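You operate a simulated robot arm through the tools that you are given. There is no shell and no other tool.

The job below is to be done with a simulated robot arm. You get a single attempt, and the scene is never put back.

Task
Set the controls near the top of the light table. At the end: the small white knob is turned to loose; the small purple dial is turned to 50; the small yellow dial is turned to 50; the small orange knob is turned to loose; whatever was shut is shut again. Leave all else as you found it, and nothing knocked over.

It is judged by the outcome, as a careful person would: the job done as asked, and still so three seconds after it is handed in. It fails if anything else is knocked over, pushed out of place, dropped, spilled or broken.

Robot
A 6-joint arm with a two-finger parallel gripper, fixed in place. Base frame: the origin is at the foot of the arm, x ahead of it, y to its left, z up. Readings come in mm, rad, newtons and seconds.
With the tool pointing down near the work surface it reaches from about 300 to 660 mm from the base axis. Its first joint turns from -2.007 to 2.007 rad. Payload 3.43 kg.
The TCP is the grasp point between the finger pads, 34 mm short of the fingertips. In the tool frame z runs along the fingers and y along their closing line. Largest opening 128 mm; finger width 24, thickness 12; the body of the gripper, 48 by 130 mm, starts 96 mm behind the TCP.
Orientation is that of the tool frame in the base frame, as [roll, pitch, yaw] about the fixed x, y, z axes, in that order (R = Rz(yaw) Ry(pitch) Rx(roll)). With the fingers straight down and closing along the base's y, the tool's x points along the base's -x, its y along +y and its z along -z.

Tools
- The arm moves only by the tool nudge_tool. Its argument "rows" is one flat list of numbers, 7 for each row, row after row: the shift along the tool's x, y, z in mm, then the turn, a rotation vector about the tool's x, y, z in rad, then the opening, from 0 (shut) to 1 (fully open). In form: [tx, ty, tz, rx, ry, rz, hand, tx, ty, tz, rx, ry, rz, hand, ...]. A call has 1 to 20 rows; each row shifts and turns the commanded pose from where the row before left it, along the tool's axes as they then stand. Each row takes 0.2 s and may step no farther than 50 mm and 0.15 rad from the row before; otherwise, or with a gripper value out of range, the whole call is refused. Where a pose cannot be reached the arm comes as near as it can. A force on the tool above 40 N (or 10 N above the force at the start of the call, whichever is more), or a blocked arm, ends the call early, and 0.2 s more pass. The fingers move at their own pace (about 153 mm/s each) and stop on an object; they squeeze with about 42 N. The grip force told is the motor's: it shows also when the fingers shut on nothing. Time passes only in rows, and 0.2 s behind the last, so rows that do not move let the fingers close. It gives the time, the measured TCP pose, the force on the tool (base axes), the opening and the grip force at its end, in the units of the frame above (readings bear some noise), with the torque about the TCP (base axes, N m) and any sound that the robot's microphone picked up.
- Cameras (640 x 400 px; columns grow to the right, rows downward): "scene" is fixed at [50.6, 651.9, 1563]; the picture's right is [-0.70, -0.71, 0.00], its down [-0.44, 0.44, -0.78] and it looks along [0.56, -0.55, -0.62] (base axes); focal length 358 px, centre (320, 200). "wrist" rides on the gripper at [76, -11, -160] in the tool frame; the picture's right is [0.15, 0.99, 0.00], its down [-0.88, 0.13, -0.46] and it looks along [-0.45, 0.07, 0.89] (tool axes); focal length 234 px, centre (320, 200). There is no depth. A picture from a camera that has moved, and an enlarged one, comes with that camera's place and axes in the base frame and with its lens.
- grab_frame(camera): a new picture of that camera. It takes no simulated time.
- slide_trunk(by): slides the trunk up (or, below 0, down) by that many mm; the arm rides with it, the base frame stays. It gives what a move gives, with no picture.
- close_up(camera, box): a new picture of the part [left, top, right, bottom] of that camera's present view, enlarged. It takes no simulated time.
- job_done(): hands the job in; it is judged then, once.

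Nothing tells you positions but the pictures and the camera data. Unless the task says otherwise, let go and move clear before handing in.

The tools are called after "Call:" by a JSON object that holds its "api" and its "payload". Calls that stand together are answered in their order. nudge_tool: Moves the arm, as the interface text tells. Its arguments: {"type":"object","properties":{"rows":{"type":"array","items":{"type":"number"}}},"required":["rows"]} The other tools are called the same way: slide_trunk (by) slides the trunk up or down; grab_frame (camera) takes a picture; close_up (camera, box) takes an enlarged picture of a part of a camera's view; job_done () hands the job in.

At the start:

```text
time_s: 0.0
ee_pos: [475.1, 34.6, 1102.9]
tool_rot: [3.141, 0.001, 3.141]
wrist_force: [-0.4, 0.1, 0.6]
wrist_torque: [0.02, -0.01, -0.03]
width: 128.0
gripper_force: 0.1
trunk travel left (down, up): [-850.0, 140.0]
```

scene: 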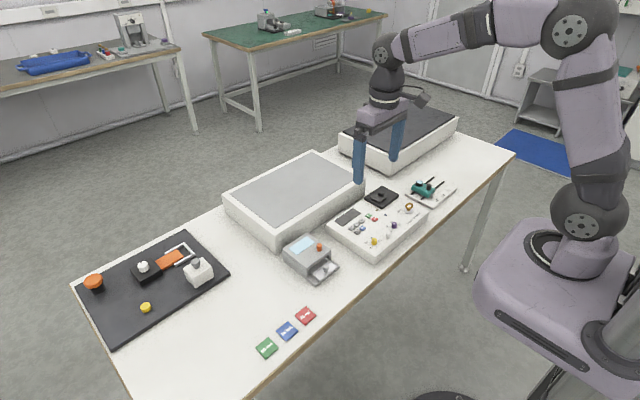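
wrist: 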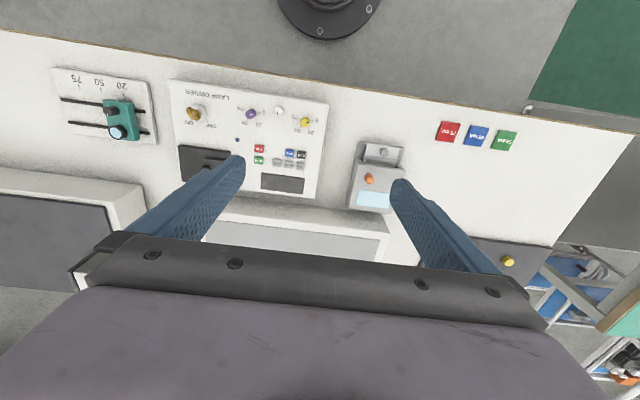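

I see a table with a lamp doser panel (purple, yellow and white knobs), a device with an orange knob, a teal slider block and light tables. I'll take close-ups before moving.

Call:
{"api": "close_up", "payload": {"camera": "scene", "box": [320, 160, 470, 270]}}

Call:
{"api": "close_up", "payload": {"camera": "wrist", "box": [160, 70, 340, 210]}}

Call:
{"api": "close_up", "payload": {"camera": "scene", "box": [60, 220, 350, 370]}}

Call:
{"api": "close_up", "payload": {"camera": "wrist", "box": [330, 100, 540, 230]}}

Call:
{"api": "close_up", "payload": {"camera": "scene", "box": [180, 80, 480, 270]}}

```text
3.64 times, centred on (395, 215) of scene
camera zoom: at [50.6, 651.9, 1563.0], right [-0.7, -0.71, 0.0], down [-0.44, 0.44, -0.78], along [0.56, -0.55, -0.62], focal length 1303 px, centre (47, 146)
```

zoom: 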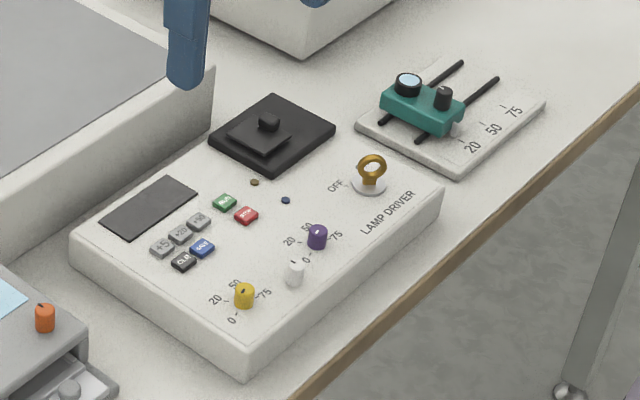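

```text
2.86 times, centred on (250, 140) of wrist
camera zoom: at [398.4, 23.5, 1261.9], right [-0.15, 0.99, 0.0], down [0.88, 0.13, 0.46], along [0.45, 0.07, -0.89], focal length 669 px, centre (520, 371)
```

zoom: 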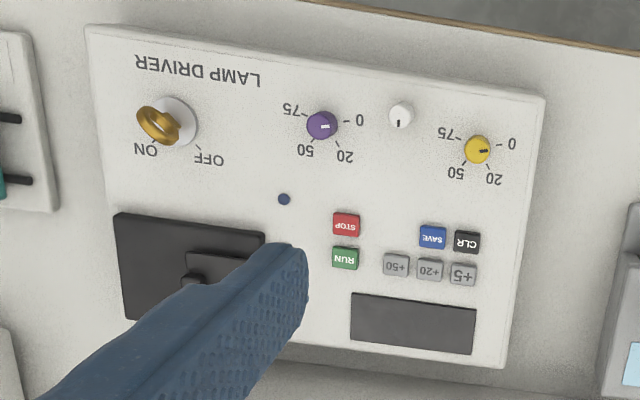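

```text
2.21 times, centred on (205, 295) of scene
camera zoom: at [50.6, 651.9, 1563.0], right [-0.7, -0.71, 0.0], down [-0.44, 0.44, -0.78], along [0.56, -0.55, -0.62], focal length 791 px, centre (574, -10)
```

zoom: 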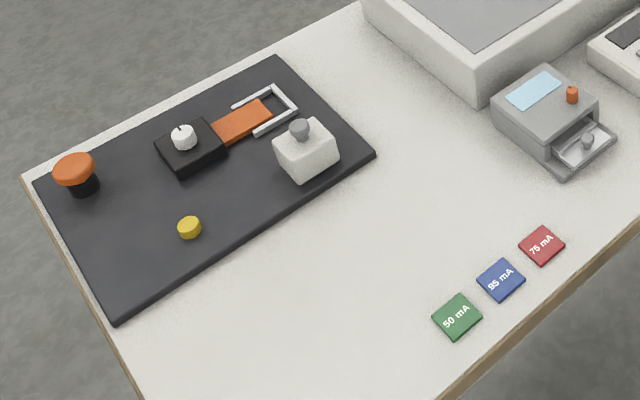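

```text
3.05 times, centred on (435, 165) of wrist
camera zoom: at [398.4, 23.5, 1261.9], right [-0.15, 0.99, 0.0], down [0.88, 0.13, 0.46], along [0.45, 0.07, -0.89], focal length 714 px, centre (-30, 307)
```

zoom: 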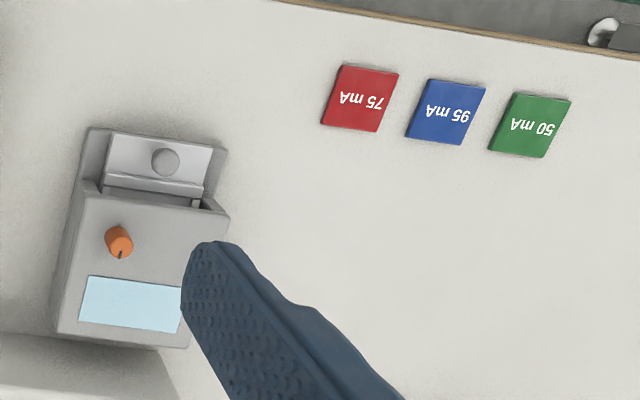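

```text
2.11 times, centred on (330, 175) of scene
camera zoom: at [50.6, 651.9, 1563.0], right [-0.7, -0.71, 0.0], down [-0.44, 0.44, -0.78], along [0.56, -0.55, -0.62], focal length 754 px, centre (299, 253)
```

zoom: 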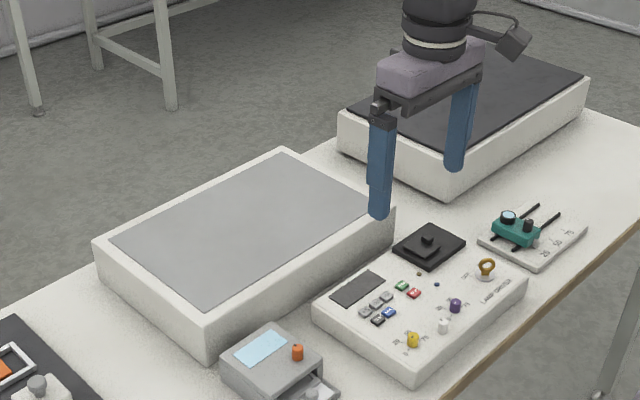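

The lamp driver panel has the purple and yellow dials and the white knob; the grey box has the orange knob. I'll shift closer to read the markings, staying well above everything.

Call:
{"api": "nudge_tool", "payload": {"rows": [30, -30, 0, 0, 0, 0, 1, 30, -30, 0, 0, 0, 0, 1, 20, -30, 0, 0, 0, 0, 1, 0, 0, 0, 0, 0, 0, 1]}}

Call:
{"api": "slide_trunk", "payload": {"by": -120}}

Call:
{"api": "grab_frame", "payload": {"camera": "wrist"}}

Call:
{"api": "grab_frame", "payload": {"camera": "scene"}}

```text
time_s: 1.0
ee_pos: [396.0, -56.1, 1099.7]
tool_rot: [3.141, 0.001, -3.14]
wrist_force: [0.2, 0.1, -0.4]
wrist_torque: [0.0, 0.02, 0.01]
width: 128.3
gripper_force: 0.0
trunk travel left (down, up): [-850.0, 140.0]
```

```text
time_s: 2.5
ee_pos: [395.5, -57.1, 979.4]
tool_rot: [3.141, 0.0, -3.14]
wrist_force: [0.2, 0.0, -0.8]
wrist_torque: [-0.02, -0.01, 0.02]
width: 127.7
gripper_force: 0.1
trunk travel left (down, up): [-730.0, 260.0]
```

```text
taken
camera wrist: at [319.0, -66.5, 1139.9], right [-0.15, 0.99, 0.0], down [0.88, 0.13, 0.46], along [0.45, 0.07, -0.89], focal length 234 px, centre (320, 200)
```

wrist: 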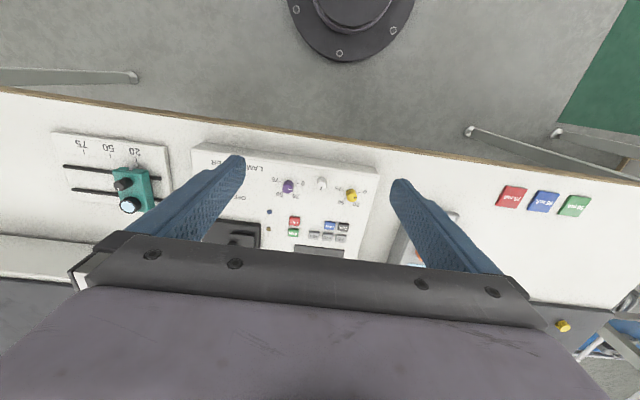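

```text
taken
```

scene: 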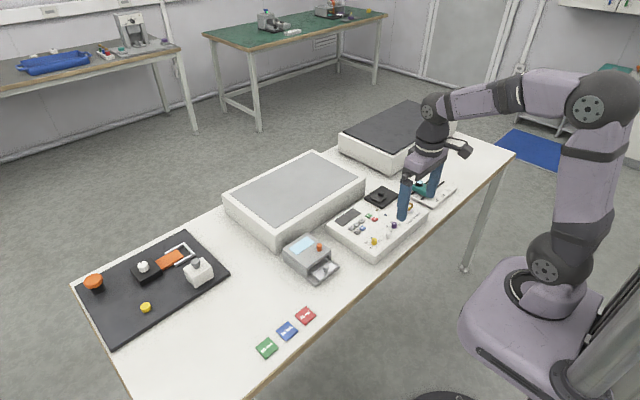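

The panel is now nearer. I'll enlarge each knob region to read labels and pointer directions.

Call:
{"api": "close_up", "payload": {"camera": "wrist", "box": [250, 150, 390, 230]}}

Call:
{"api": "close_up", "payload": {"camera": "wrist", "box": [300, 160, 376, 210]}}

Call:
{"api": "close_up", "payload": {"camera": "scene", "box": [290, 225, 350, 285]}}

Call:
{"api": "close_up", "payload": {"camera": "scene", "box": [220, 100, 460, 250]}}

Call:
{"api": "close_up", "payload": {"camera": "scene", "box": [70, 225, 240, 345]}}

```text
4.57 times, centred on (320, 190) of wrist
camera zoom: at [319.0, -66.5, 1139.9], right [-0.15, 0.99, 0.0], down [0.88, 0.13, 0.46], along [0.45, 0.07, -0.89], focal length 1070 px, centre (320, 246)
```

zoom: 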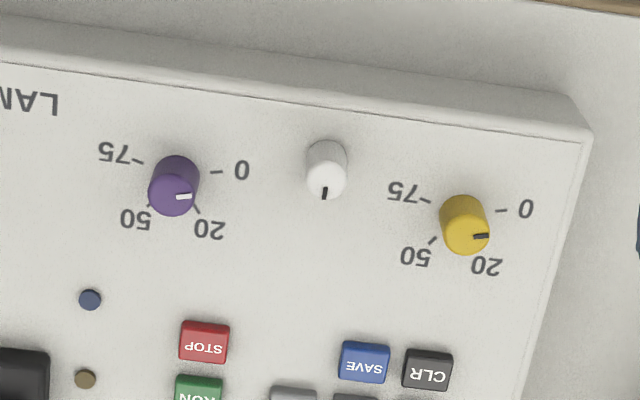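

```text
8.00 times, centred on (338, 185) of wrist
camera zoom: at [319.0, -66.5, 1139.9], right [-0.15, 0.99, 0.0], down [0.88, 0.13, 0.46], along [0.45, 0.07, -0.89], focal length 1873 px, centre (176, 320)
```

zoom: 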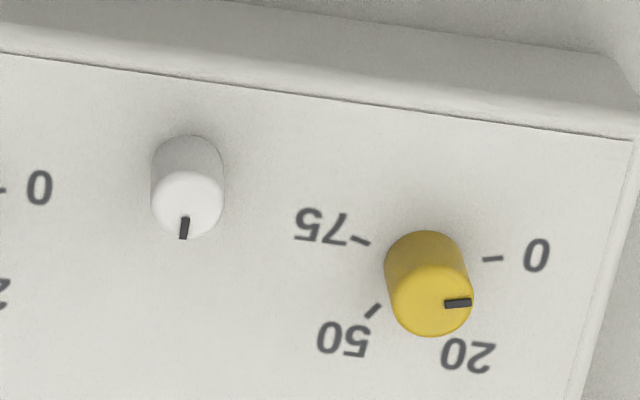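

```text
6.67 times, centred on (320, 255) of scene
camera zoom: at [50.6, 651.9, 1563.0], right [-0.7, -0.71, 0.0], down [-0.44, 0.44, -0.78], along [0.56, -0.55, -0.62], focal length 2389 px, centre (320, -167)
```

zoom: 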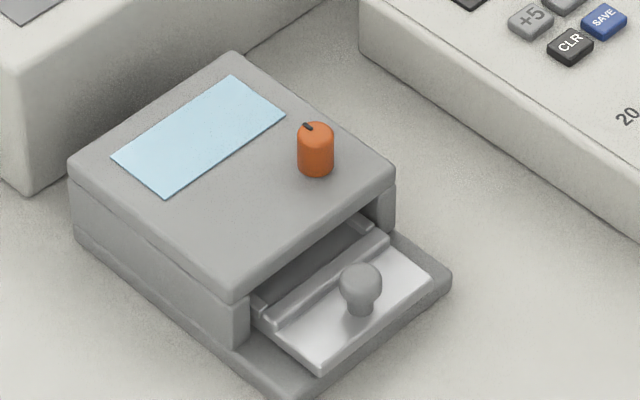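

```text
2.67 times, centred on (340, 175) of scene
camera zoom: at [50.6, 651.9, 1563.0], right [-0.7, -0.71, 0.0], down [-0.44, 0.44, -0.78], along [0.56, -0.55, -0.62], focal length 956 px, centre (267, 267)
```

zoom: 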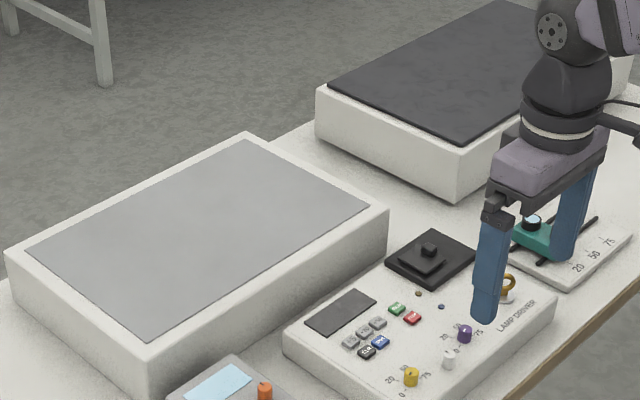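

```text
3.33 times, centred on (155, 285) of scene
camera zoom: at [50.6, 651.9, 1563.0], right [-0.7, -0.71, 0.0], down [-0.44, 0.44, -0.78], along [0.56, -0.55, -0.62], focal length 1194 px, centre (870, -83)
```

zoom: 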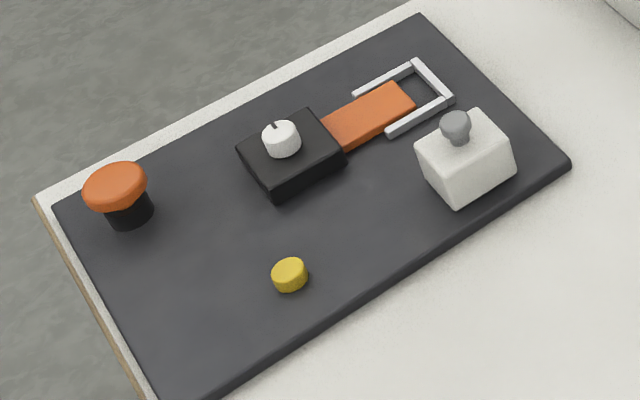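

The white knob, purple dial and yellow dial sit in a row on the panel at about x 459–473 and y -93, -43 and 7, with tops near z 815. The orange knob is on the grey box. I'll hover above the white knob for a precise look.

Call:
{"api": "nudge_tool", "payload": {"rows": [-32, 7, 0, 0, 0, 0, 1, -32, 7, 0, 0, 0, 0, 1, 0, 0, 30, 0, 0, 0, 1, 0, 0, 30, 0, 0, 0, 1, 0, 0, 0, 0, 0, 0, 1]}}

Call:
{"api": "grab_frame", "payload": {"camera": "wrist"}}

Call:
{"api": "close_up", "payload": {"camera": "wrist", "box": [240, 130, 400, 230]}}

```text
time_s: 3.7
ee_pos: [460.6, -41.4, 918.2]
tool_rot: [3.142, -0.001, -3.14]
wrist_force: [0.0, 0.4, -0.3]
wrist_torque: [0.02, -0.03, 0.0]
width: 128.0
gripper_force: 0.1
trunk travel left (down, up): [-730.0, 260.0]
```

```text
taken
camera wrist: at [384.0, -51.9, 1077.7], right [-0.15, 0.99, 0.0], down [0.88, 0.13, 0.46], along [0.45, 0.07, -0.89], focal length 234 px, centre (320, 200)
```

wrist: 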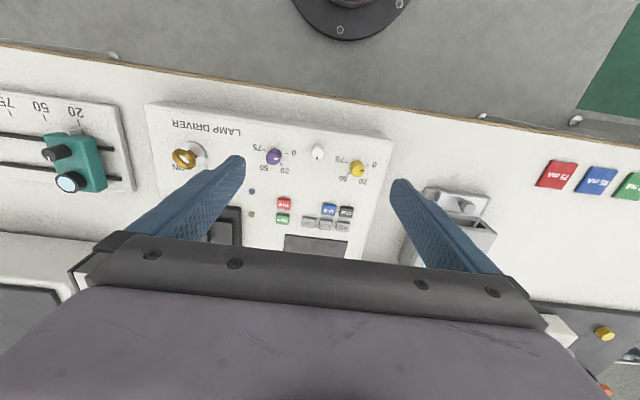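

```text
4.00 times, centred on (320, 180) of wrist
camera zoom: at [384.0, -51.9, 1077.7], right [-0.15, 0.99, 0.0], down [0.88, 0.13, 0.46], along [0.45, 0.07, -0.89], focal length 937 px, centre (320, 280)
```

zoom: 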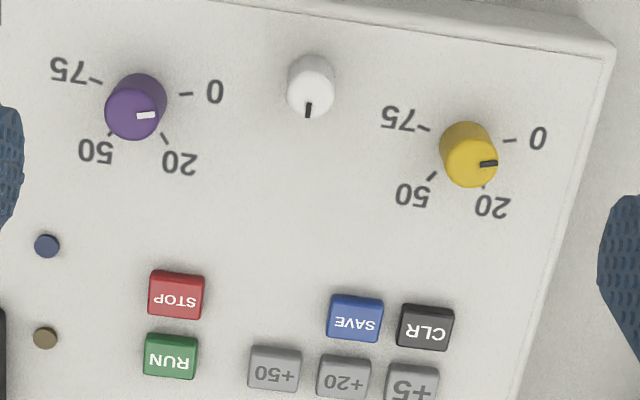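

The white knob top is at about (459, -43, 815). I'll narrow the fingers, centre on it and descend partway for a check.

Call:
{"api": "nudge_tool", "payload": {"rows": [1.7, -1.9, 0, 0, 0, 0, 0.3, 0, 0, 25, 0, 0, 0, 0.3, 0, 0, 20, 0, 0, 0, 0.3, 0, 0, 15, 0, 0, 0, 0.3, 0, 0, 0, 0, 0, 0, 0.3, 0, 0, 0, 0, 0, 0, 0.3]}}

Call:
{"api": "grab_frame", "payload": {"camera": "wrist"}}

Call:
{"api": "close_up", "payload": {"camera": "wrist", "box": [240, 130, 400, 230]}}

Call:
{"api": "close_up", "payload": {"camera": "scene", "box": [340, 180, 440, 260]}}

```text
time_s: 5.1
ee_pos: [458.2, -42.8, 859.4]
tool_rot: [3.141, 0.002, -3.14]
wrist_force: [0.0, -0.3, 0.2]
wrist_torque: [0.02, 0.01, -0.02]
width: 38.2
gripper_force: 0.1
trunk travel left (down, up): [-730.0, 260.0]
```

```text
taken
camera wrist: at [381.4, -53.6, 1019.8], right [-0.15, 0.99, 0.0], down [0.88, 0.13, 0.46], along [0.45, 0.07, -0.89], focal length 234 px, centre (320, 200)
```

wrist: 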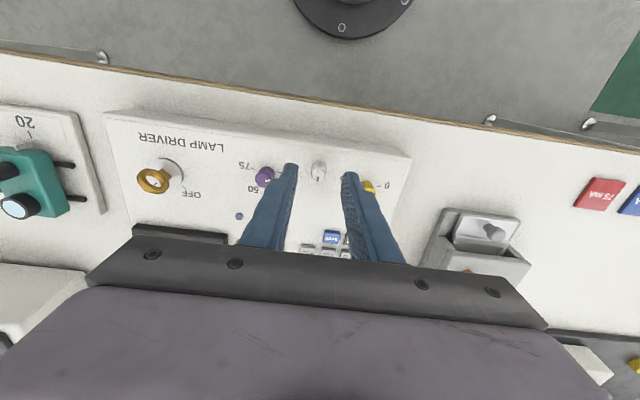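

```text
4.00 times, centred on (320, 180) of wrist
camera zoom: at [381.4, -53.6, 1019.8], right [-0.15, 0.99, 0.0], down [0.88, 0.13, 0.46], along [0.45, 0.07, -0.89], focal length 937 px, centre (320, 280)
```

zoom: 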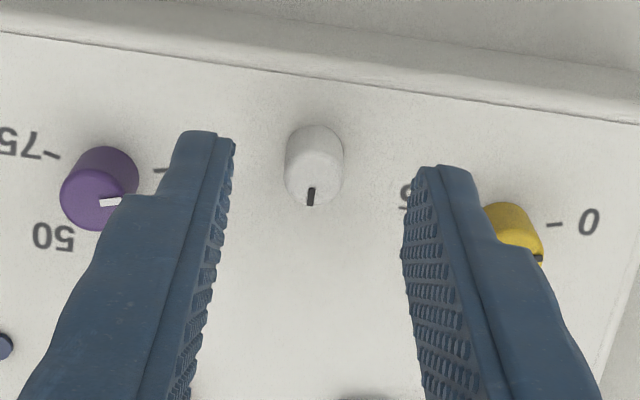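

```text
5.00 times, centred on (390, 220) of scene
camera zoom: at [50.6, 651.9, 1563.0], right [-0.7, -0.71, 0.0], down [-0.44, 0.44, -0.78], along [0.56, -0.55, -0.62], focal length 1792 px, centre (-30, 100)
```

zoom: 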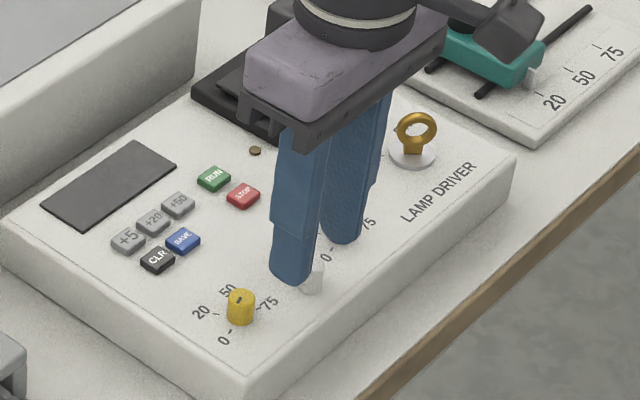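

The fingers straddle the white knob well; the panel surface is at about z 803. I'll go down so the tips sit about 4 mm above the panel and then close.

Call:
{"api": "nudge_tool", "payload": {"rows": [0, -0.5, 9, 0, 0, 0, 0.3, 0, 0, 8, 0, 0, 0, 0.3, 0, 0, 0, 0, 0, 0, 0.3]}}

Call:
{"api": "close_up", "payload": {"camera": "wrist", "box": [240, 130, 400, 230]}}

Call:
{"api": "close_up", "payload": {"camera": "scene", "box": [360, 200, 430, 256]}}

```text
time_s: 5.9
ee_pos: [458.0, -45.9, 843.0]
tool_rot: [3.14, 0.0, -3.142]
wrist_force: [-0.1, 0.2, -0.1]
wrist_torque: [0.01, -0.01, 0.01]
width: 38.4
gripper_force: 0.0
trunk travel left (down, up): [-730.0, 260.0]
```

```text
4.00 times, centred on (320, 180) of wrist
camera zoom: at [381.7, -55.4, 1003.1], right [-0.15, 0.99, 0.0], down [0.88, 0.13, 0.46], along [0.45, 0.07, -0.89], focal length 937 px, centre (320, 280)
```

zoom: 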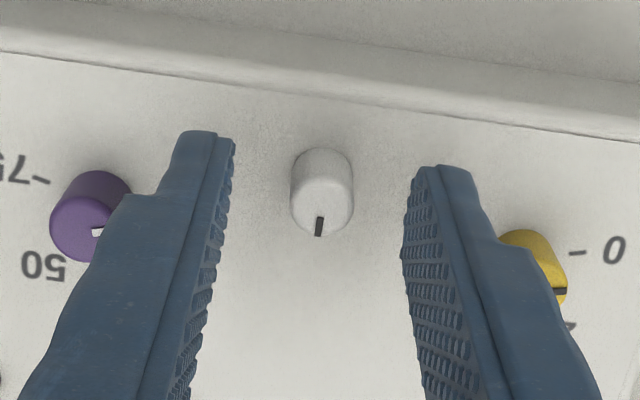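

```text
7.14 times, centred on (395, 228) of scene
camera zoom: at [50.6, 651.9, 1563.0], right [-0.7, -0.71, 0.0], down [-0.44, 0.44, -0.78], along [0.56, -0.55, -0.62], focal length 2559 px, centre (-216, 0)
```

zoom: 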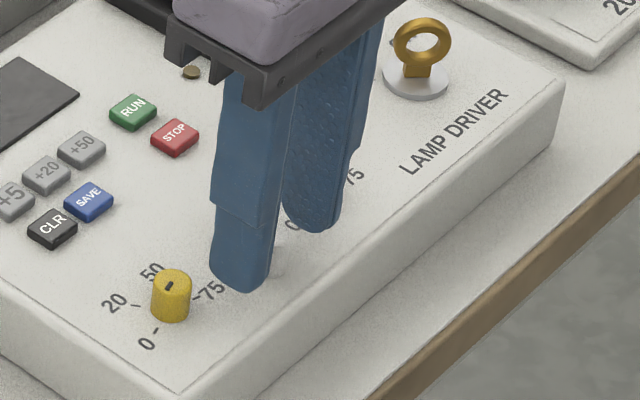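

Knob centred between the fingers. I'll shift 1 mm toward the base and close on it.

Call:
{"api": "nudge_tool", "payload": {"rows": [1, 0, 0, 0, 0, 0, 0.2, 0, 0, 0, 0, 0, 0, 0, 0, 0, 0, 0, 0, 0, 0, 0, 0, 0, 0, 0, 0, 0]}}

Call:
{"api": "close_up", "payload": {"camera": "wrist", "box": [260, 140, 380, 220]}}

```text
time_s: 6.9
ee_pos: [456.8, -44.6, 843.2]
tool_rot: [3.141, 0.001, 3.141]
wrist_force: [0.3, 5.1, -0.1]
wrist_torque: [0.45, -0.1, 0.01]
width: 13.6
gripper_force: 45.0
trunk travel left (down, up): [-730.0, 260.0]
```

```text
5.00 times, centred on (320, 180) of wrist
camera zoom: at [380.7, -55.0, 1003.3], right [-0.15, 0.99, 0.0], down [0.88, 0.13, 0.46], along [0.45, 0.07, -0.89], focal length 1171 px, centre (320, 300)
```

zoom: 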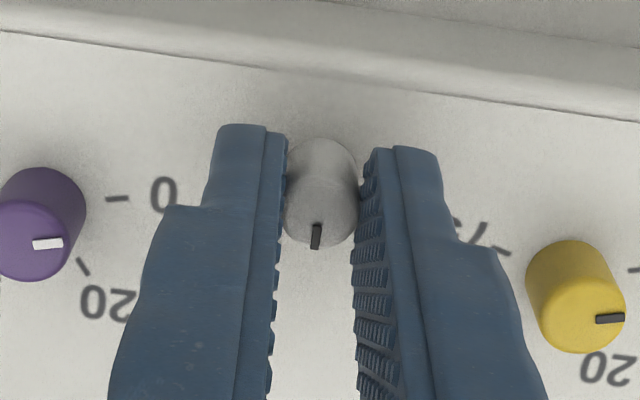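

Gripped with 13.6 mm width. I'll turn it slowly counter-clockwise (seen from above), the usual loosening direction, and watch torque and sound.

Call:
{"api": "nudge_tool", "payload": {"rows": [0, 0.4, 0, 0, 0, 0, 0, 0, 0, 0, 0, 0, -0.08, 0, 0, 0, 0, 0, 0, -0.08, 0, 0, 0, 0, 0, 0, -0.08, 0, 0, 0, 0, 0, 0, -0.08, 0, 0, 0, 0, 0, 0, 0, 0]}}

Call:
{"api": "close_up", "payload": {"camera": "wrist", "box": [260, 140, 380, 220]}}

```text
time_s: 8.3
ee_pos: [456.5, -46.3, 843.4]
tool_rot: [-3.139, 0.002, -2.817]
wrist_force: [3.4, -4.2, 5.9]
wrist_torque: [-0.34, 1.19, -0.01]
width: 13.6
gripper_force: 45.4
trunk travel left (down, up): [-730.0, 260.0]
```

```text
5.00 times, centred on (320, 180) of wrist
camera zoom: at [388.0, -78.6, 1003.2], right [-0.45, 0.89, 0.0], down [0.79, 0.4, 0.46], along [0.41, 0.21, -0.89], focal length 1171 px, centre (320, 300)
```

zoom: 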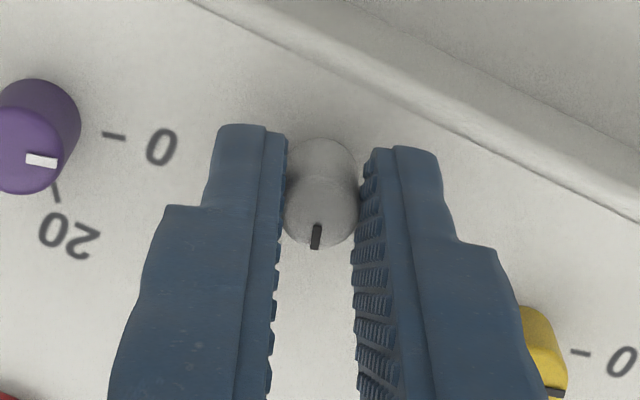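

The knob follows freely. I'll continue counter-clockwise in small batches and feel for a stop.

Call:
{"api": "nudge_tool", "payload": {"rows": [0, 0, 0, 0, 0, -0.1, 0, 0, 0, 0, 0, 0, -0.1, 0, 0, 0, 0, 0, 0, -0.1, 0, 0, 0, 0, 0, 0, -0.1, 0, 0, 0, 0, 0, 0, -0.1, 0, 0, 0, 0, 0, 0, 0, 0]}}

Call:
{"api": "close_up", "payload": {"camera": "wrist", "box": [260, 140, 380, 220]}}

```text
time_s: 9.7
ee_pos: [458.2, -46.2, 843.7]
tool_rot: [-3.139, 0.001, -2.318]
wrist_force: [4.7, -11.9, 7.9]
wrist_torque: [0.18, -0.35, 0.0]
width: 13.9
gripper_force: 45.7
trunk travel left (down, up): [-730.0, 260.0]
```

```text
5.00 times, centred on (320, 180) of wrist
camera zoom: at [413.1, -107.7, 1003.1], right [-0.82, 0.57, 0.0], down [0.5, 0.73, 0.46], along [0.26, 0.38, -0.89], focal length 1171 px, centre (320, 300)
```

zoom: 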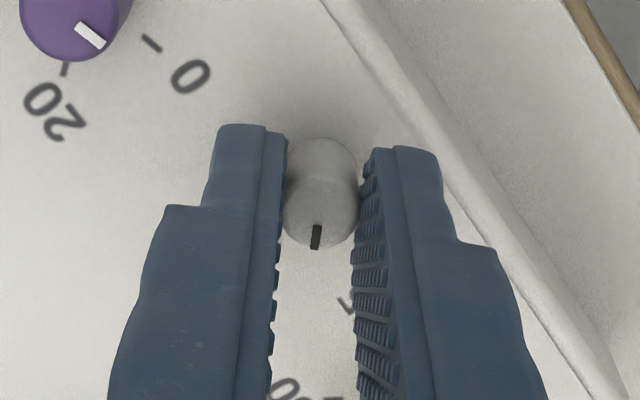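

Still turning with the grip. I'll relieve the small side load and continue.

Call:
{"api": "nudge_tool", "payload": {"rows": [0.2, -0.5, -0.3, 0, 0, 0, 0, 0, 0, 0, 0, 0, -0.1, 0, 0, 0, 0, 0, 0, -0.1, 0, 0, 0, 0, 0, 0, -0.1, 0, 0, 0, 0, 0, 0, 0, 0]}}

Call:
{"api": "close_up", "payload": {"camera": "wrist", "box": [260, 140, 380, 220]}}

```text
time_s: 10.9
ee_pos: [457.2, -46.3, 843.7]
tool_rot: [-3.141, 0.001, -2.019]
wrist_force: [8.9, -10.1, 8.9]
wrist_torque: [0.0, -0.15, 0.01]
width: 13.3
gripper_force: 44.7
trunk travel left (down, up): [-730.0, 260.0]
```

```text
5.00 times, centred on (320, 180) of wrist
camera zoom: at [434.1, -117.9, 1003.1], right [-0.95, 0.3, 0.0], down [0.26, 0.85, 0.46], along [0.14, 0.44, -0.89], focal length 1171 px, centre (320, 300)
```

zoom: 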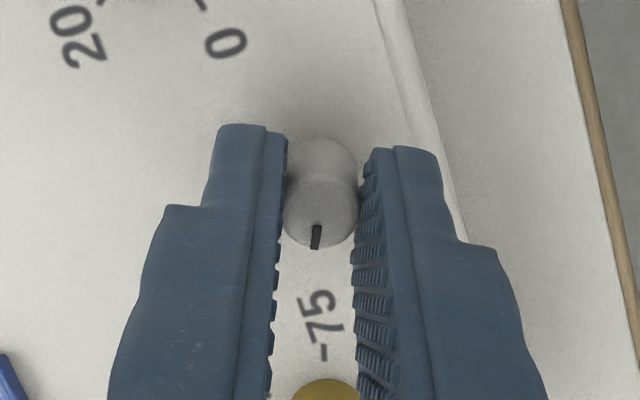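

Call:
{"api": "nudge_tool", "payload": {"rows": [0.3, -0.7, -0.4, 0, 0, 0, 0, 0, 0, 0, 0, 0, -0.1, 0, 0, 0, 0, 0, 0, -0.1, 0, 0, 0, 0, 0, 0, -0.1, 0, 0, 0, 0, 0, 0, -0.1, 0, 0, 0, 0, 0, 0, 0, 0]}}

Call:
{"api": "close_up", "payload": {"camera": "wrist", "box": [260, 140, 380, 220]}}

```text
time_s: 12.3
ee_pos: [459.4, -45.7, 843.1]
tool_rot: [-3.139, -0.001, -1.62]
wrist_force: [9.5, -5.9, 9.4]
wrist_torque: [0.68, -0.12, 0.0]
width: 13.6
gripper_force: 45.1
trunk travel left (down, up): [-730.0, 260.0]
```

```text
5.00 times, centred on (320, 180) of wrist
camera zoom: at [464.9, -121.0, 1003.2], right [-1.0, -0.1, 0.0], down [-0.09, 0.89, 0.46], along [-0.04, 0.45, -0.89], focal length 1171 px, centre (320, 300)
```

zoom: 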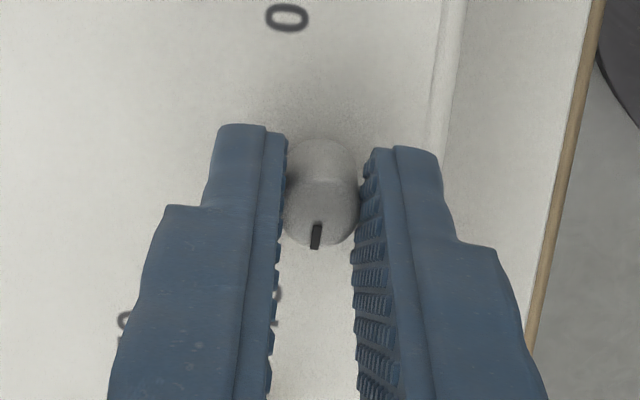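

About 87° turned and no stop so far. I'll continue counter-clockwise.

Call:
{"api": "nudge_tool", "payload": {"rows": [0.2, -0.5, -0.4, 0, 0, 0, 0, 0, 0, 0, 0, 0, -0.1, 0, 0, 0, 0, 0, 0, -0.1, 0, 0, 0, 0, 0, 0, -0.1, 0, 0, 0, 0, 0, 0, 0, 0]}}

Call:
{"api": "close_up", "payload": {"camera": "wrist", "box": [260, 140, 380, 220]}}

```text
time_s: 13.5
ee_pos: [459.0, -46.6, 842.6]
tool_rot: [3.14, 0.0, -1.32]
wrist_force: [7.0, -2.9, -1.5]
wrist_torque: [-0.44, -0.62, -0.01]
width: 13.5
gripper_force: 45.0
trunk travel left (down, up): [-730.0, 260.0]
```

```text
5.00 times, centred on (320, 180) of wrist
camera zoom: at [487.7, -115.3, 1003.2], right [-0.92, -0.39, 0.0], down [-0.34, 0.82, 0.46], along [-0.18, 0.42, -0.89], focal length 1171 px, centre (320, 300)
```

zoom: 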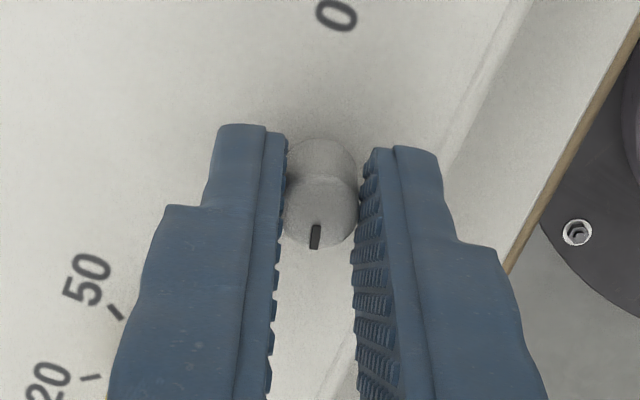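

Call:
{"api": "nudge_tool", "payload": {"rows": [0, -0.3, 0, 0, 0, 0, 0, 0, 0, 0, 0, 0, -0.1, 0, 0, 0, 0, 0, 0, -0.1, 0, 0, 0, 0, 0, 0, -0.1, 0, 0, 0, 0, 0, 0, -0.1, 0, 0, 0, 0, 0, 0, -0.1, 0, 0, 0, 0, 0, 0, 0, 0]}}

Call:
{"api": "close_up", "payload": {"camera": "wrist", "box": [260, 140, 380, 220]}}

Call:
{"api": "grab_frame", "payload": {"camera": "scene"}}

```text
time_s: 15.1
ee_pos: [458.4, -45.4, 841.9]
tool_rot: [3.139, 0.002, -0.821]
wrist_force: [4.1, 0.5, -12.9]
wrist_torque: [-0.32, -0.83, 0.03]
width: 13.5
gripper_force: 45.1
trunk travel left (down, up): [-730.0, 260.0]
```

```text
5.00 times, centred on (320, 180) of wrist
camera zoom: at [518.6, -92.3, 1003.0], right [-0.62, -0.78, 0.0], down [-0.69, 0.55, 0.46], along [-0.36, 0.28, -0.89], focal length 1171 px, centre (320, 300)
```

zoom: 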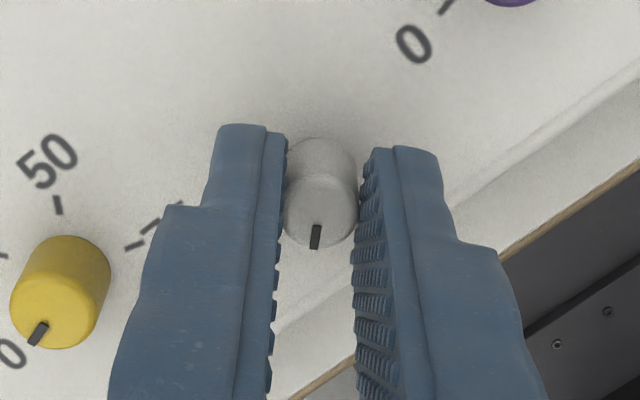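

```text
taken
```

scene: 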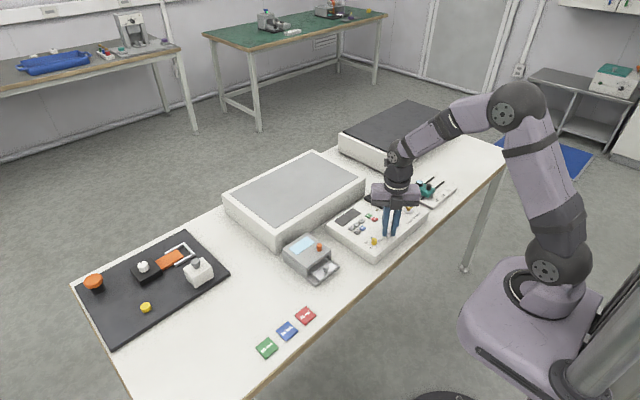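

Call:
{"api": "nudge_tool", "payload": {"rows": [0, 0, 0.5, 0, 0, 0, 0, 0, 0, 0, 0, 0, -0.1, 0, 0, 0, 0, 0, 0, -0.1, 0, 0, 0, 0, 0, 0, -0.1, 0, 0, 0, 0, 0, 0, -0.1, 0, 0, 0, 0, 0, 0, -0.1, 0, 0, 0, 0, 0, 0, 0, 0]}}

Call:
{"api": "close_up", "payload": {"camera": "wrist", "box": [260, 140, 380, 220]}}

```text
time_s: 16.7
ee_pos: [459.1, -45.7, 844.0]
tool_rot: [-3.141, -0.003, -0.319]
wrist_force: [7.3, 3.7, 4.4]
wrist_torque: [0.18, 0.56, -0.01]
width: 13.5
gripper_force: 45.1
trunk travel left (down, up): [-730.0, 260.0]
```

```text
5.00 times, centred on (320, 180) of wrist
camera zoom: at [533.6, -57.0, 1003.4], right [-0.17, -0.99, 0.0], down [-0.88, 0.15, 0.45], along [-0.45, 0.08, -0.89], focal length 1171 px, centre (320, 300)
```

zoom: 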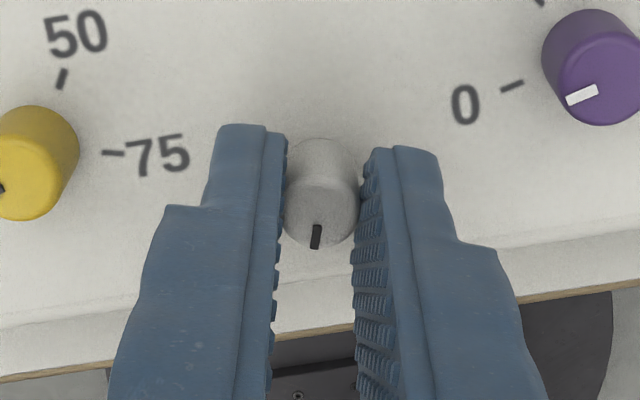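

Call:
{"api": "nudge_tool", "payload": {"rows": [0, 0, 0, 0, 0, -0.1, 0, 0, 0, 0, 0, 0, -0.1, 0, 0, 0, 0, 0, 0, -0.1, 0, 0, 0, 0, 0, 0, -0.1, 0, 0, 0, 0, 0, 0, -0.1, 0, 0, 0, 0, 0, 0, 0, 0]}}

Call:
{"api": "close_up", "payload": {"camera": "wrist", "box": [260, 140, 380, 220]}}

```text
time_s: 17.2
ee_pos: [458.2, -43.8, 843.1]
tool_rot: [3.109, -0.008, -0.182]
wrist_force: [0.3, -17.0, -3.0]
wrist_torque: [-0.23, 0.06, 0.04]
width: 13.9
gripper_force: 44.5
out of reach, approached as far as the arm can: row 2
trunk travel left (down, up): [-730.0, 260.0]
stopped in row 2: the force on the tool passed its limit at 56 N (the readings are from after the stop); the commanded pose is now the measured one
```

```text
5.00 times, centred on (320, 180) of wrist
camera zoom: at [534.7, -39.9, 1003.2], right [-0.03, -1.0, 0.03], down [-0.89, 0.05, 0.45], along [-0.45, -0.02, -0.89], focal length 1171 px, centre (320, 300)
```

zoom: 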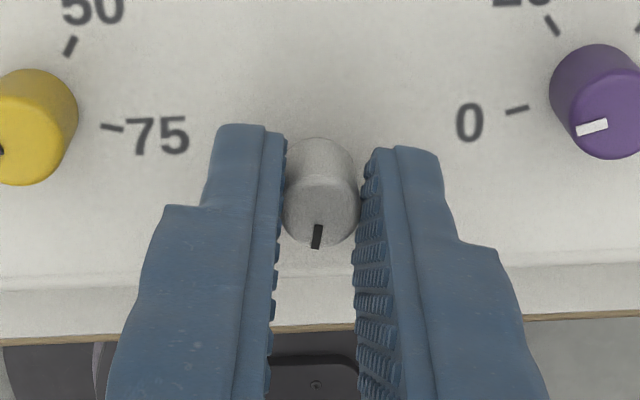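

The wrist reached its turning limit after about 169° of turn. I'll open, rise and look at the result.

Call:
{"api": "nudge_tool", "payload": {"rows": [0, 0, 0, 0, 0, 0, 0.3, 0, 0, 0, 0, 0, 0, 0.3, 0, 0, -10, 0, 0, 0, 0.3, 0, 0, -20, 0, 0, 0.05, 0.3, 0, 0, -20, 0.0326, -0.008, 0.1, 0.3, 0, 0, 0, 0, 0, 0, 0.3]}}

Call:
{"api": "grab_frame", "payload": {"camera": "wrist"}}

Call:
{"api": "close_up", "payload": {"camera": "wrist", "box": [220, 110, 420, 235]}}

Call:
{"api": "close_up", "payload": {"camera": "scene", "box": [320, 180, 440, 265]}}

```text
time_s: 18.6
ee_pos: [460.2, -40.1, 893.7]
tool_rot: [-3.137, -0.003, -0.333]
wrist_force: [-1.7, -1.4, -0.4]
wrist_torque: [-0.02, 0.0, 0.01]
width: 38.4
gripper_force: 0.1
trunk travel left (down, up): [-730.0, 260.0]
```

```text
taken
camera wrist: at [533.5, -53.9, 1053.1], right [-0.18, -0.98, 0.0], down [-0.88, 0.16, 0.45], along [-0.45, 0.09, -0.89], focal length 234 px, centre (320, 200)
```

wrist: 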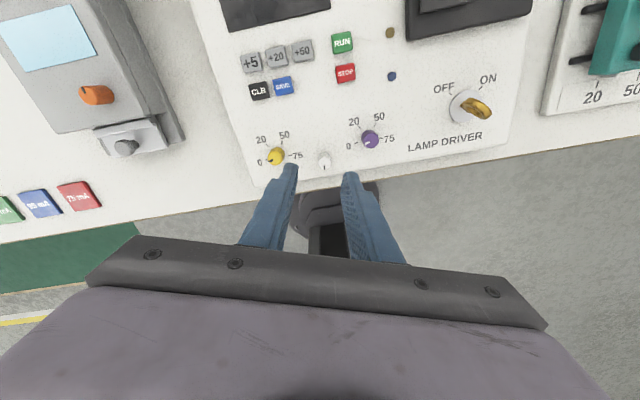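

```text
3.20 times, centred on (320, 172) of wrist
camera zoom: at [533.5, -53.9, 1053.1], right [-0.18, -0.98, 0.0], down [-0.88, 0.16, 0.45], along [-0.45, 0.09, -0.89], focal length 749 px, centre (320, 288)
```

zoom: 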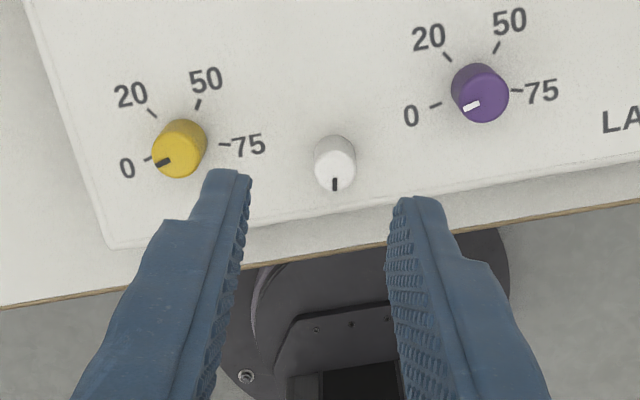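

```text
4.71 times, centred on (380, 222) of scene
camera zoom: at [50.6, 651.9, 1563.0], right [-0.7, -0.71, 0.0], down [-0.44, 0.44, -0.78], along [0.56, -0.55, -0.62], focal length 1686 px, centre (38, 94)
```

zoom: 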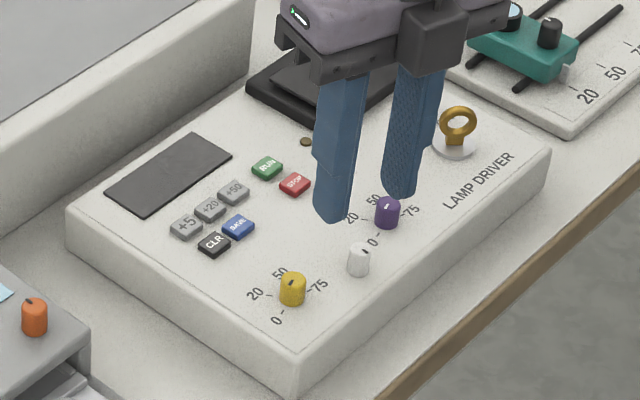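

The white knob now points the opposite way, about 169° counter-clockwise from where it was. Both dials sit at 0, with values rising clockwise (0, 20, 50, 75). Next I'll hover over the purple dial.

Call:
{"api": "nudge_tool", "payload": {"rows": [15, 24, 0, 0, 0, 0, 0.3, 14.6, 24, 0, 0, 0, 0, 0.3, 0, 0, 17, 0, 0, 0, 0.3, 0, 0, 17, 0, 0, 0, 0.3, 0, 0, 0, 0, 0, 0, 0.3]}}

Call:
{"api": "close_up", "payload": {"camera": "wrist", "box": [240, 130, 400, 230]}}

Call:
{"api": "grab_frame", "payload": {"camera": "wrist"}}

```text
time_s: 19.8
ee_pos: [473.2, -89.9, 860.4]
tool_rot: [3.136, -0.003, -0.338]
wrist_force: [0.9, -0.3, -0.9]
wrist_torque: [-0.01, -0.03, 0.0]
width: 38.5
gripper_force: 0.0
out of reach, approached as far as the arm can: row 2
trunk travel left (down, up): [-730.0, 260.0]
```

```text
4.00 times, centred on (320, 180) of wrist
camera zoom: at [546.8, -101.6, 1019.5], right [-0.19, -0.98, 0.01], down [-0.87, 0.17, 0.45], along [-0.45, 0.08, -0.89], focal length 937 px, centre (320, 280)
```

zoom: 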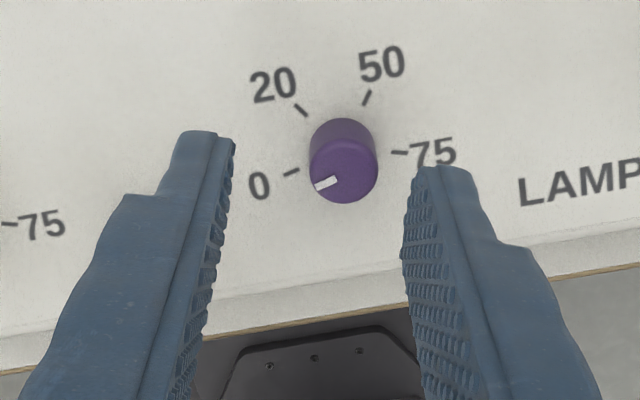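

```text
taken
camera wrist: at [546.8, -101.6, 1019.5], right [-0.19, -0.98, 0.01], down [-0.87, 0.17, 0.45], along [-0.45, 0.08, -0.89], focal length 234 px, centre (320, 200)
```

wrist: 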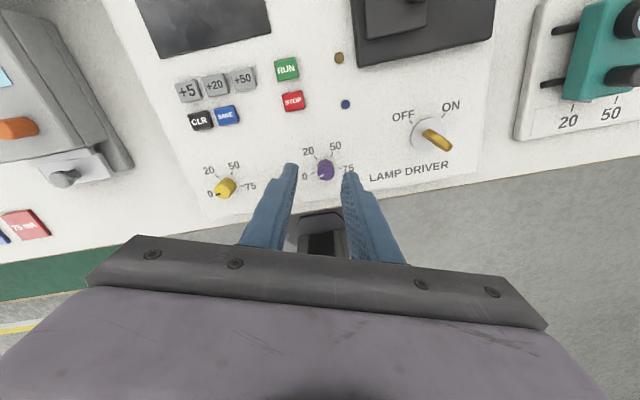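

The purple dial's ticks are evenly spaced at about 70°, so 50 lies 140° clockwise from 0. I'll centre on it and back off from the wrist limit a little.

Call:
{"api": "nudge_tool", "payload": {"rows": [0.3, 4.8, 0, 0, 0, 0.12, 0.3, 0, 0, 0, 0.005, 0, 0.08, 0.3, 0, 0, 9, 0, 0, 0, 0.3, 0, 0, 0, 0, 0, 0, 0.3, 0, 0, 0, 0, 0, 0, 0.3]}}

Call:
{"api": "close_up", "payload": {"camera": "wrist", "box": [240, 130, 400, 230]}}

```text
time_s: 21.0
ee_pos: [470.3, -93.7, 851.9]
tool_rot: [-3.133, -0.001, -0.532]
wrist_force: [0.4, -0.1, 0.6]
wrist_torque: [-0.01, 0.0, 0.0]
width: 38.6
gripper_force: 0.1
trunk travel left (down, up): [-730.0, 260.0]
```

```text
4.00 times, centred on (320, 180) of wrist
camera zoom: at [540.3, -123.0, 1010.6], right [-0.38, -0.93, -0.01], down [-0.83, 0.33, 0.45], along [-0.42, 0.18, -0.89], focal length 937 px, centre (320, 280)
```

zoom: 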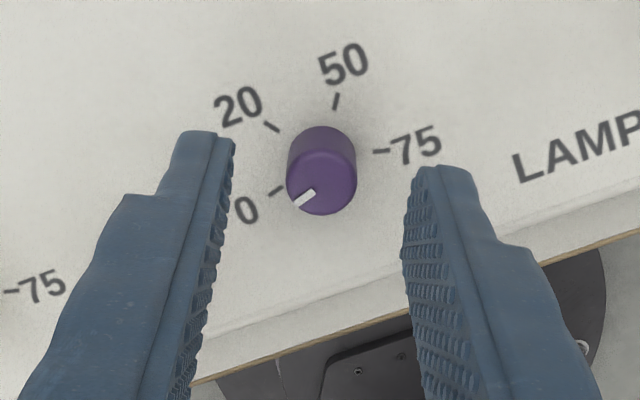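

Centred laterally; I'll make a small correction, descend to grip height and close on the purple dial.

Call:
{"api": "nudge_tool", "payload": {"rows": [1.2, -0.2, 0, -0.008, 0, 0, 0.3, 0, 0, 8.5, 0, 0, 0, 0.3, 0, 0, 0, 0, 0, 0, 0.2, 0, 0, 0, 0, 0, 0, 0, 0, 0, 0, 0, 0, 0, 0, 0, 0, 0, 0, 0, 0, 0]}}

Call:
{"api": "close_up", "payload": {"camera": "wrist", "box": [240, 130, 400, 230]}}

```text
time_s: 22.4
ee_pos: [471.6, -94.3, 842.9]
tool_rot: [-3.139, 0.0, -0.531]
wrist_force: [0.1, -1.0, 0.0]
wrist_torque: [-0.2, -0.24, 0.0]
width: 15.6
gripper_force: 44.4
trunk travel left (down, up): [-730.0, 260.0]
```

```text
4.00 times, centred on (320, 180) of wrist
camera zoom: at [541.8, -122.2, 1002.2], right [-0.37, -0.93, 0.0], down [-0.83, 0.33, 0.45], along [-0.42, 0.17, -0.89], focal length 937 px, centre (320, 280)
```

zoom: 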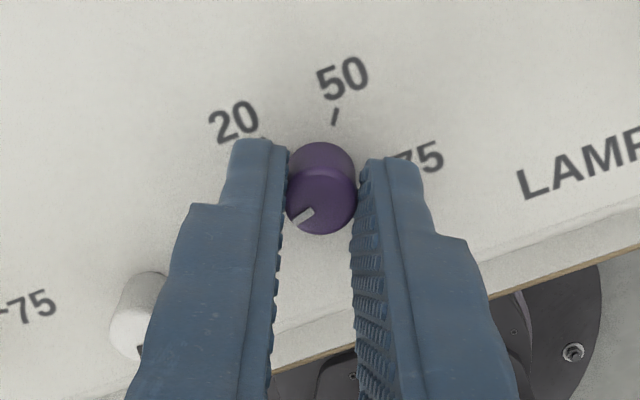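

Well centred, with about 1 N side load. I'll turn clockwise and check that the dial follows.

Call:
{"api": "nudge_tool", "payload": {"rows": [0, 0, 0, 0, 0, 0.08, 0, 0, 0, 0, 0, 0, 0.1, 0, 0, 0, 0, 0, 0, 0.1, 0, 0, 0, 0, 0, 0, 0.1, 0, 0, 0, 0, 0, 0, 0.1, 0, 0, 0, 0, 0, 0, 0, 0]}}

Call:
{"api": "close_up", "payload": {"camera": "wrist", "box": [240, 130, 400, 230]}}

```text
time_s: 23.8
ee_pos: [470.2, -94.0, 843.9]
tool_rot: [-3.139, 0.0, -1.011]
wrist_force: [2.6, 2.3, 3.5]
wrist_torque: [-0.02, -0.03, 0.02]
width: 15.4
gripper_force: 45.6
trunk travel left (down, up): [-730.0, 260.0]
```

```text
4.00 times, centred on (320, 180) of wrist
camera zoom: at [520.6, -151.6, 1002.2], right [-0.76, -0.65, 0.0], down [-0.58, 0.68, 0.45], along [-0.29, 0.35, -0.89], focal length 937 px, centre (320, 280)
```

zoom: 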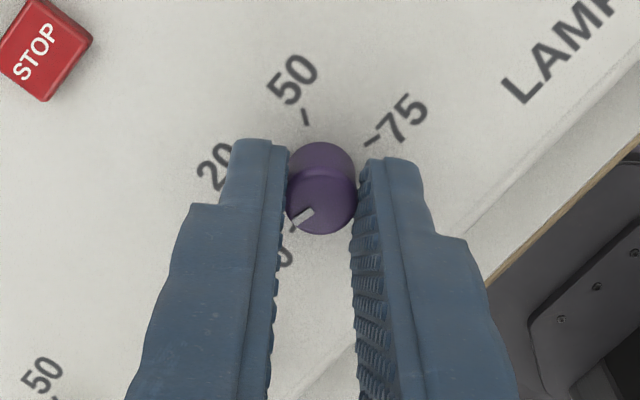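

The dial follows. Continuing clockwise toward 50.

Call:
{"api": "nudge_tool", "payload": {"rows": [0, 0, 0, 0, 0, 0.1, 0, 0, 0, 0, 0, 0, 0.1, 0, 0, 0, 0, 0, 0, 0.1, 0, 0, 0, 0, 0, 0, 0.1, 0, 0, 0, 0, 0, 0, 0.1, 0, 0, 0, 0, 0, 0, 0.1, 0, 0, 0, 0, 0, 0, 0.1, 0, 0, 0, 0, 0, 0, 0.1, 0, 0, 0, 0, 0, 0, 0, 0]}}

Call:
{"api": "close_up", "payload": {"camera": "wrist", "box": [240, 130, 400, 230]}}

```text
time_s: 25.8
ee_pos: [472.1, -93.1, 841.8]
tool_rot: [-3.141, -0.001, -1.814]
wrist_force: [1.6, 0.1, 2.4]
wrist_torque: [-0.84, 0.12, 0.02]
width: 15.6
gripper_force: 44.9
trunk travel left (down, up): [-730.0, 260.0]
```

```text
4.00 times, centred on (320, 180) of wrist
camera zoom: at [464.2, -169.4, 1002.1], right [-1.0, 0.09, 0.0], down [0.08, 0.89, 0.46], along [0.04, 0.45, -0.89], focal length 937 px, centre (320, 280)
```

zoom: 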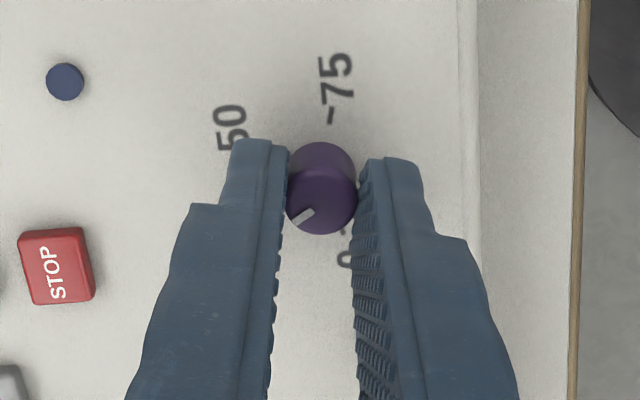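

Call:
{"api": "nudge_tool", "payload": {"rows": [0, 0, 0, 0, 0, 0.1, 0, 0, 0, 0, 0, 0, 0.1, 0, 0, 0, 0, 0, 0, 0.1, 0, 0, 0, 0, 0, 0, 0.1, 0, 0, 0, 0, 0, 0, 0.1, 0, 0, 0, 0, 0, 0, 0.1, 0, 0, 0, 0, 0, 0, 0.1, 0, 0, 0, 0, 0, 0, 0.1, 0, 0, 0, 0, 0, 0, 0.1, 0, 0, 0, 0, 0, 0, 0.1, 0, 0, 0, 0, 0, 0, 0.1, 0, 0, 0, 0, 0, 0, 0, 0]}}

Call:
{"api": "close_up", "payload": {"camera": "wrist", "box": [240, 130, 400, 230]}}

```text
time_s: 28.4
ee_pos: [471.8, -93.5, 843.1]
tool_rot: [-3.141, 0.0, -2.912]
wrist_force: [7.7, 0.4, 2.0]
wrist_torque: [0.28, -1.03, 0.0]
width: 15.7
gripper_force: 45.1
trunk travel left (down, up): [-730.0, 260.0]
```

```text
4.00 times, centred on (320, 180) of wrist
camera zoom: at [400.5, -121.7, 1002.0], right [-0.37, 0.93, 0.0], down [0.83, 0.33, 0.46], along [0.43, 0.17, -0.89], focal length 937 px, centre (320, 280)
```

zoom: 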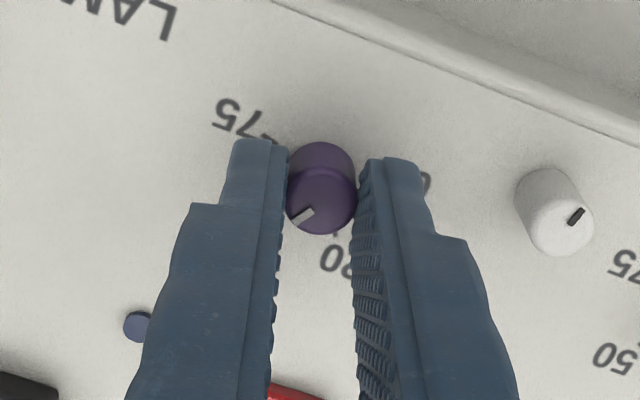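

About 136° turned. I'll release, rise and check the pointer against the ticks.

Call:
{"api": "nudge_tool", "payload": {"rows": [0, 0, 0, 0, 0, 0, 0.3, 0, 0, 0, 0, 0, 0, 0.3, 0, 0, -20, 0, 0, 0, 0.3, 0, 0, -30, 0, 0, 0, 0.3, 0, 0, 0, 0, 0, 0, 0.3]}}

Call:
{"api": "close_up", "payload": {"camera": "wrist", "box": [260, 110, 380, 185]}}

Call:
{"api": "close_up", "payload": {"camera": "wrist", "box": [220, 90, 460, 240]}}

```text
time_s: 29.6
ee_pos: [472.0, -95.0, 891.5]
tool_rot: [3.14, 0.001, -2.911]
wrist_force: [0.7, 1.0, 0.4]
wrist_torque: [0.0, 0.03, -0.01]
width: 38.4
gripper_force: 0.0
trunk travel left (down, up): [-730.0, 260.0]
```

```text
5.33 times, centred on (320, 148) of wrist
camera zoom: at [399.9, -122.1, 1051.3], right [-0.37, 0.93, 0.0], down [0.83, 0.33, 0.46], along [0.42, 0.17, -0.89], focal length 1249 px, centre (320, 480)
```

zoom: 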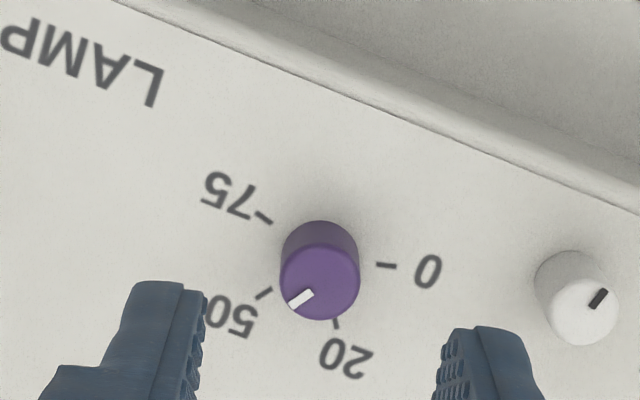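

```text
2.67 times, centred on (340, 165) of wrist
camera zoom: at [399.9, -122.1, 1051.3], right [-0.37, 0.93, 0.0], down [0.83, 0.33, 0.46], along [0.42, 0.17, -0.89], focal length 624 px, centre (267, 293)
```

zoom: 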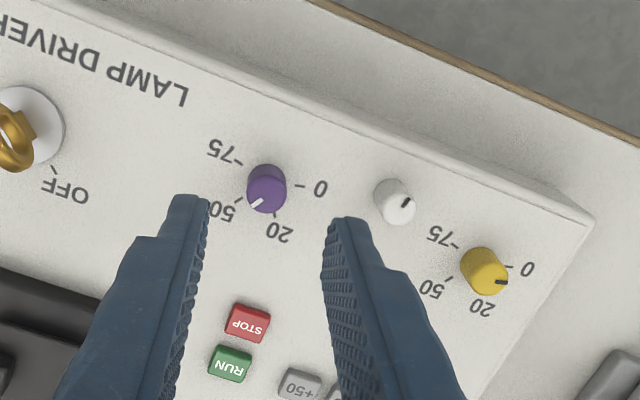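

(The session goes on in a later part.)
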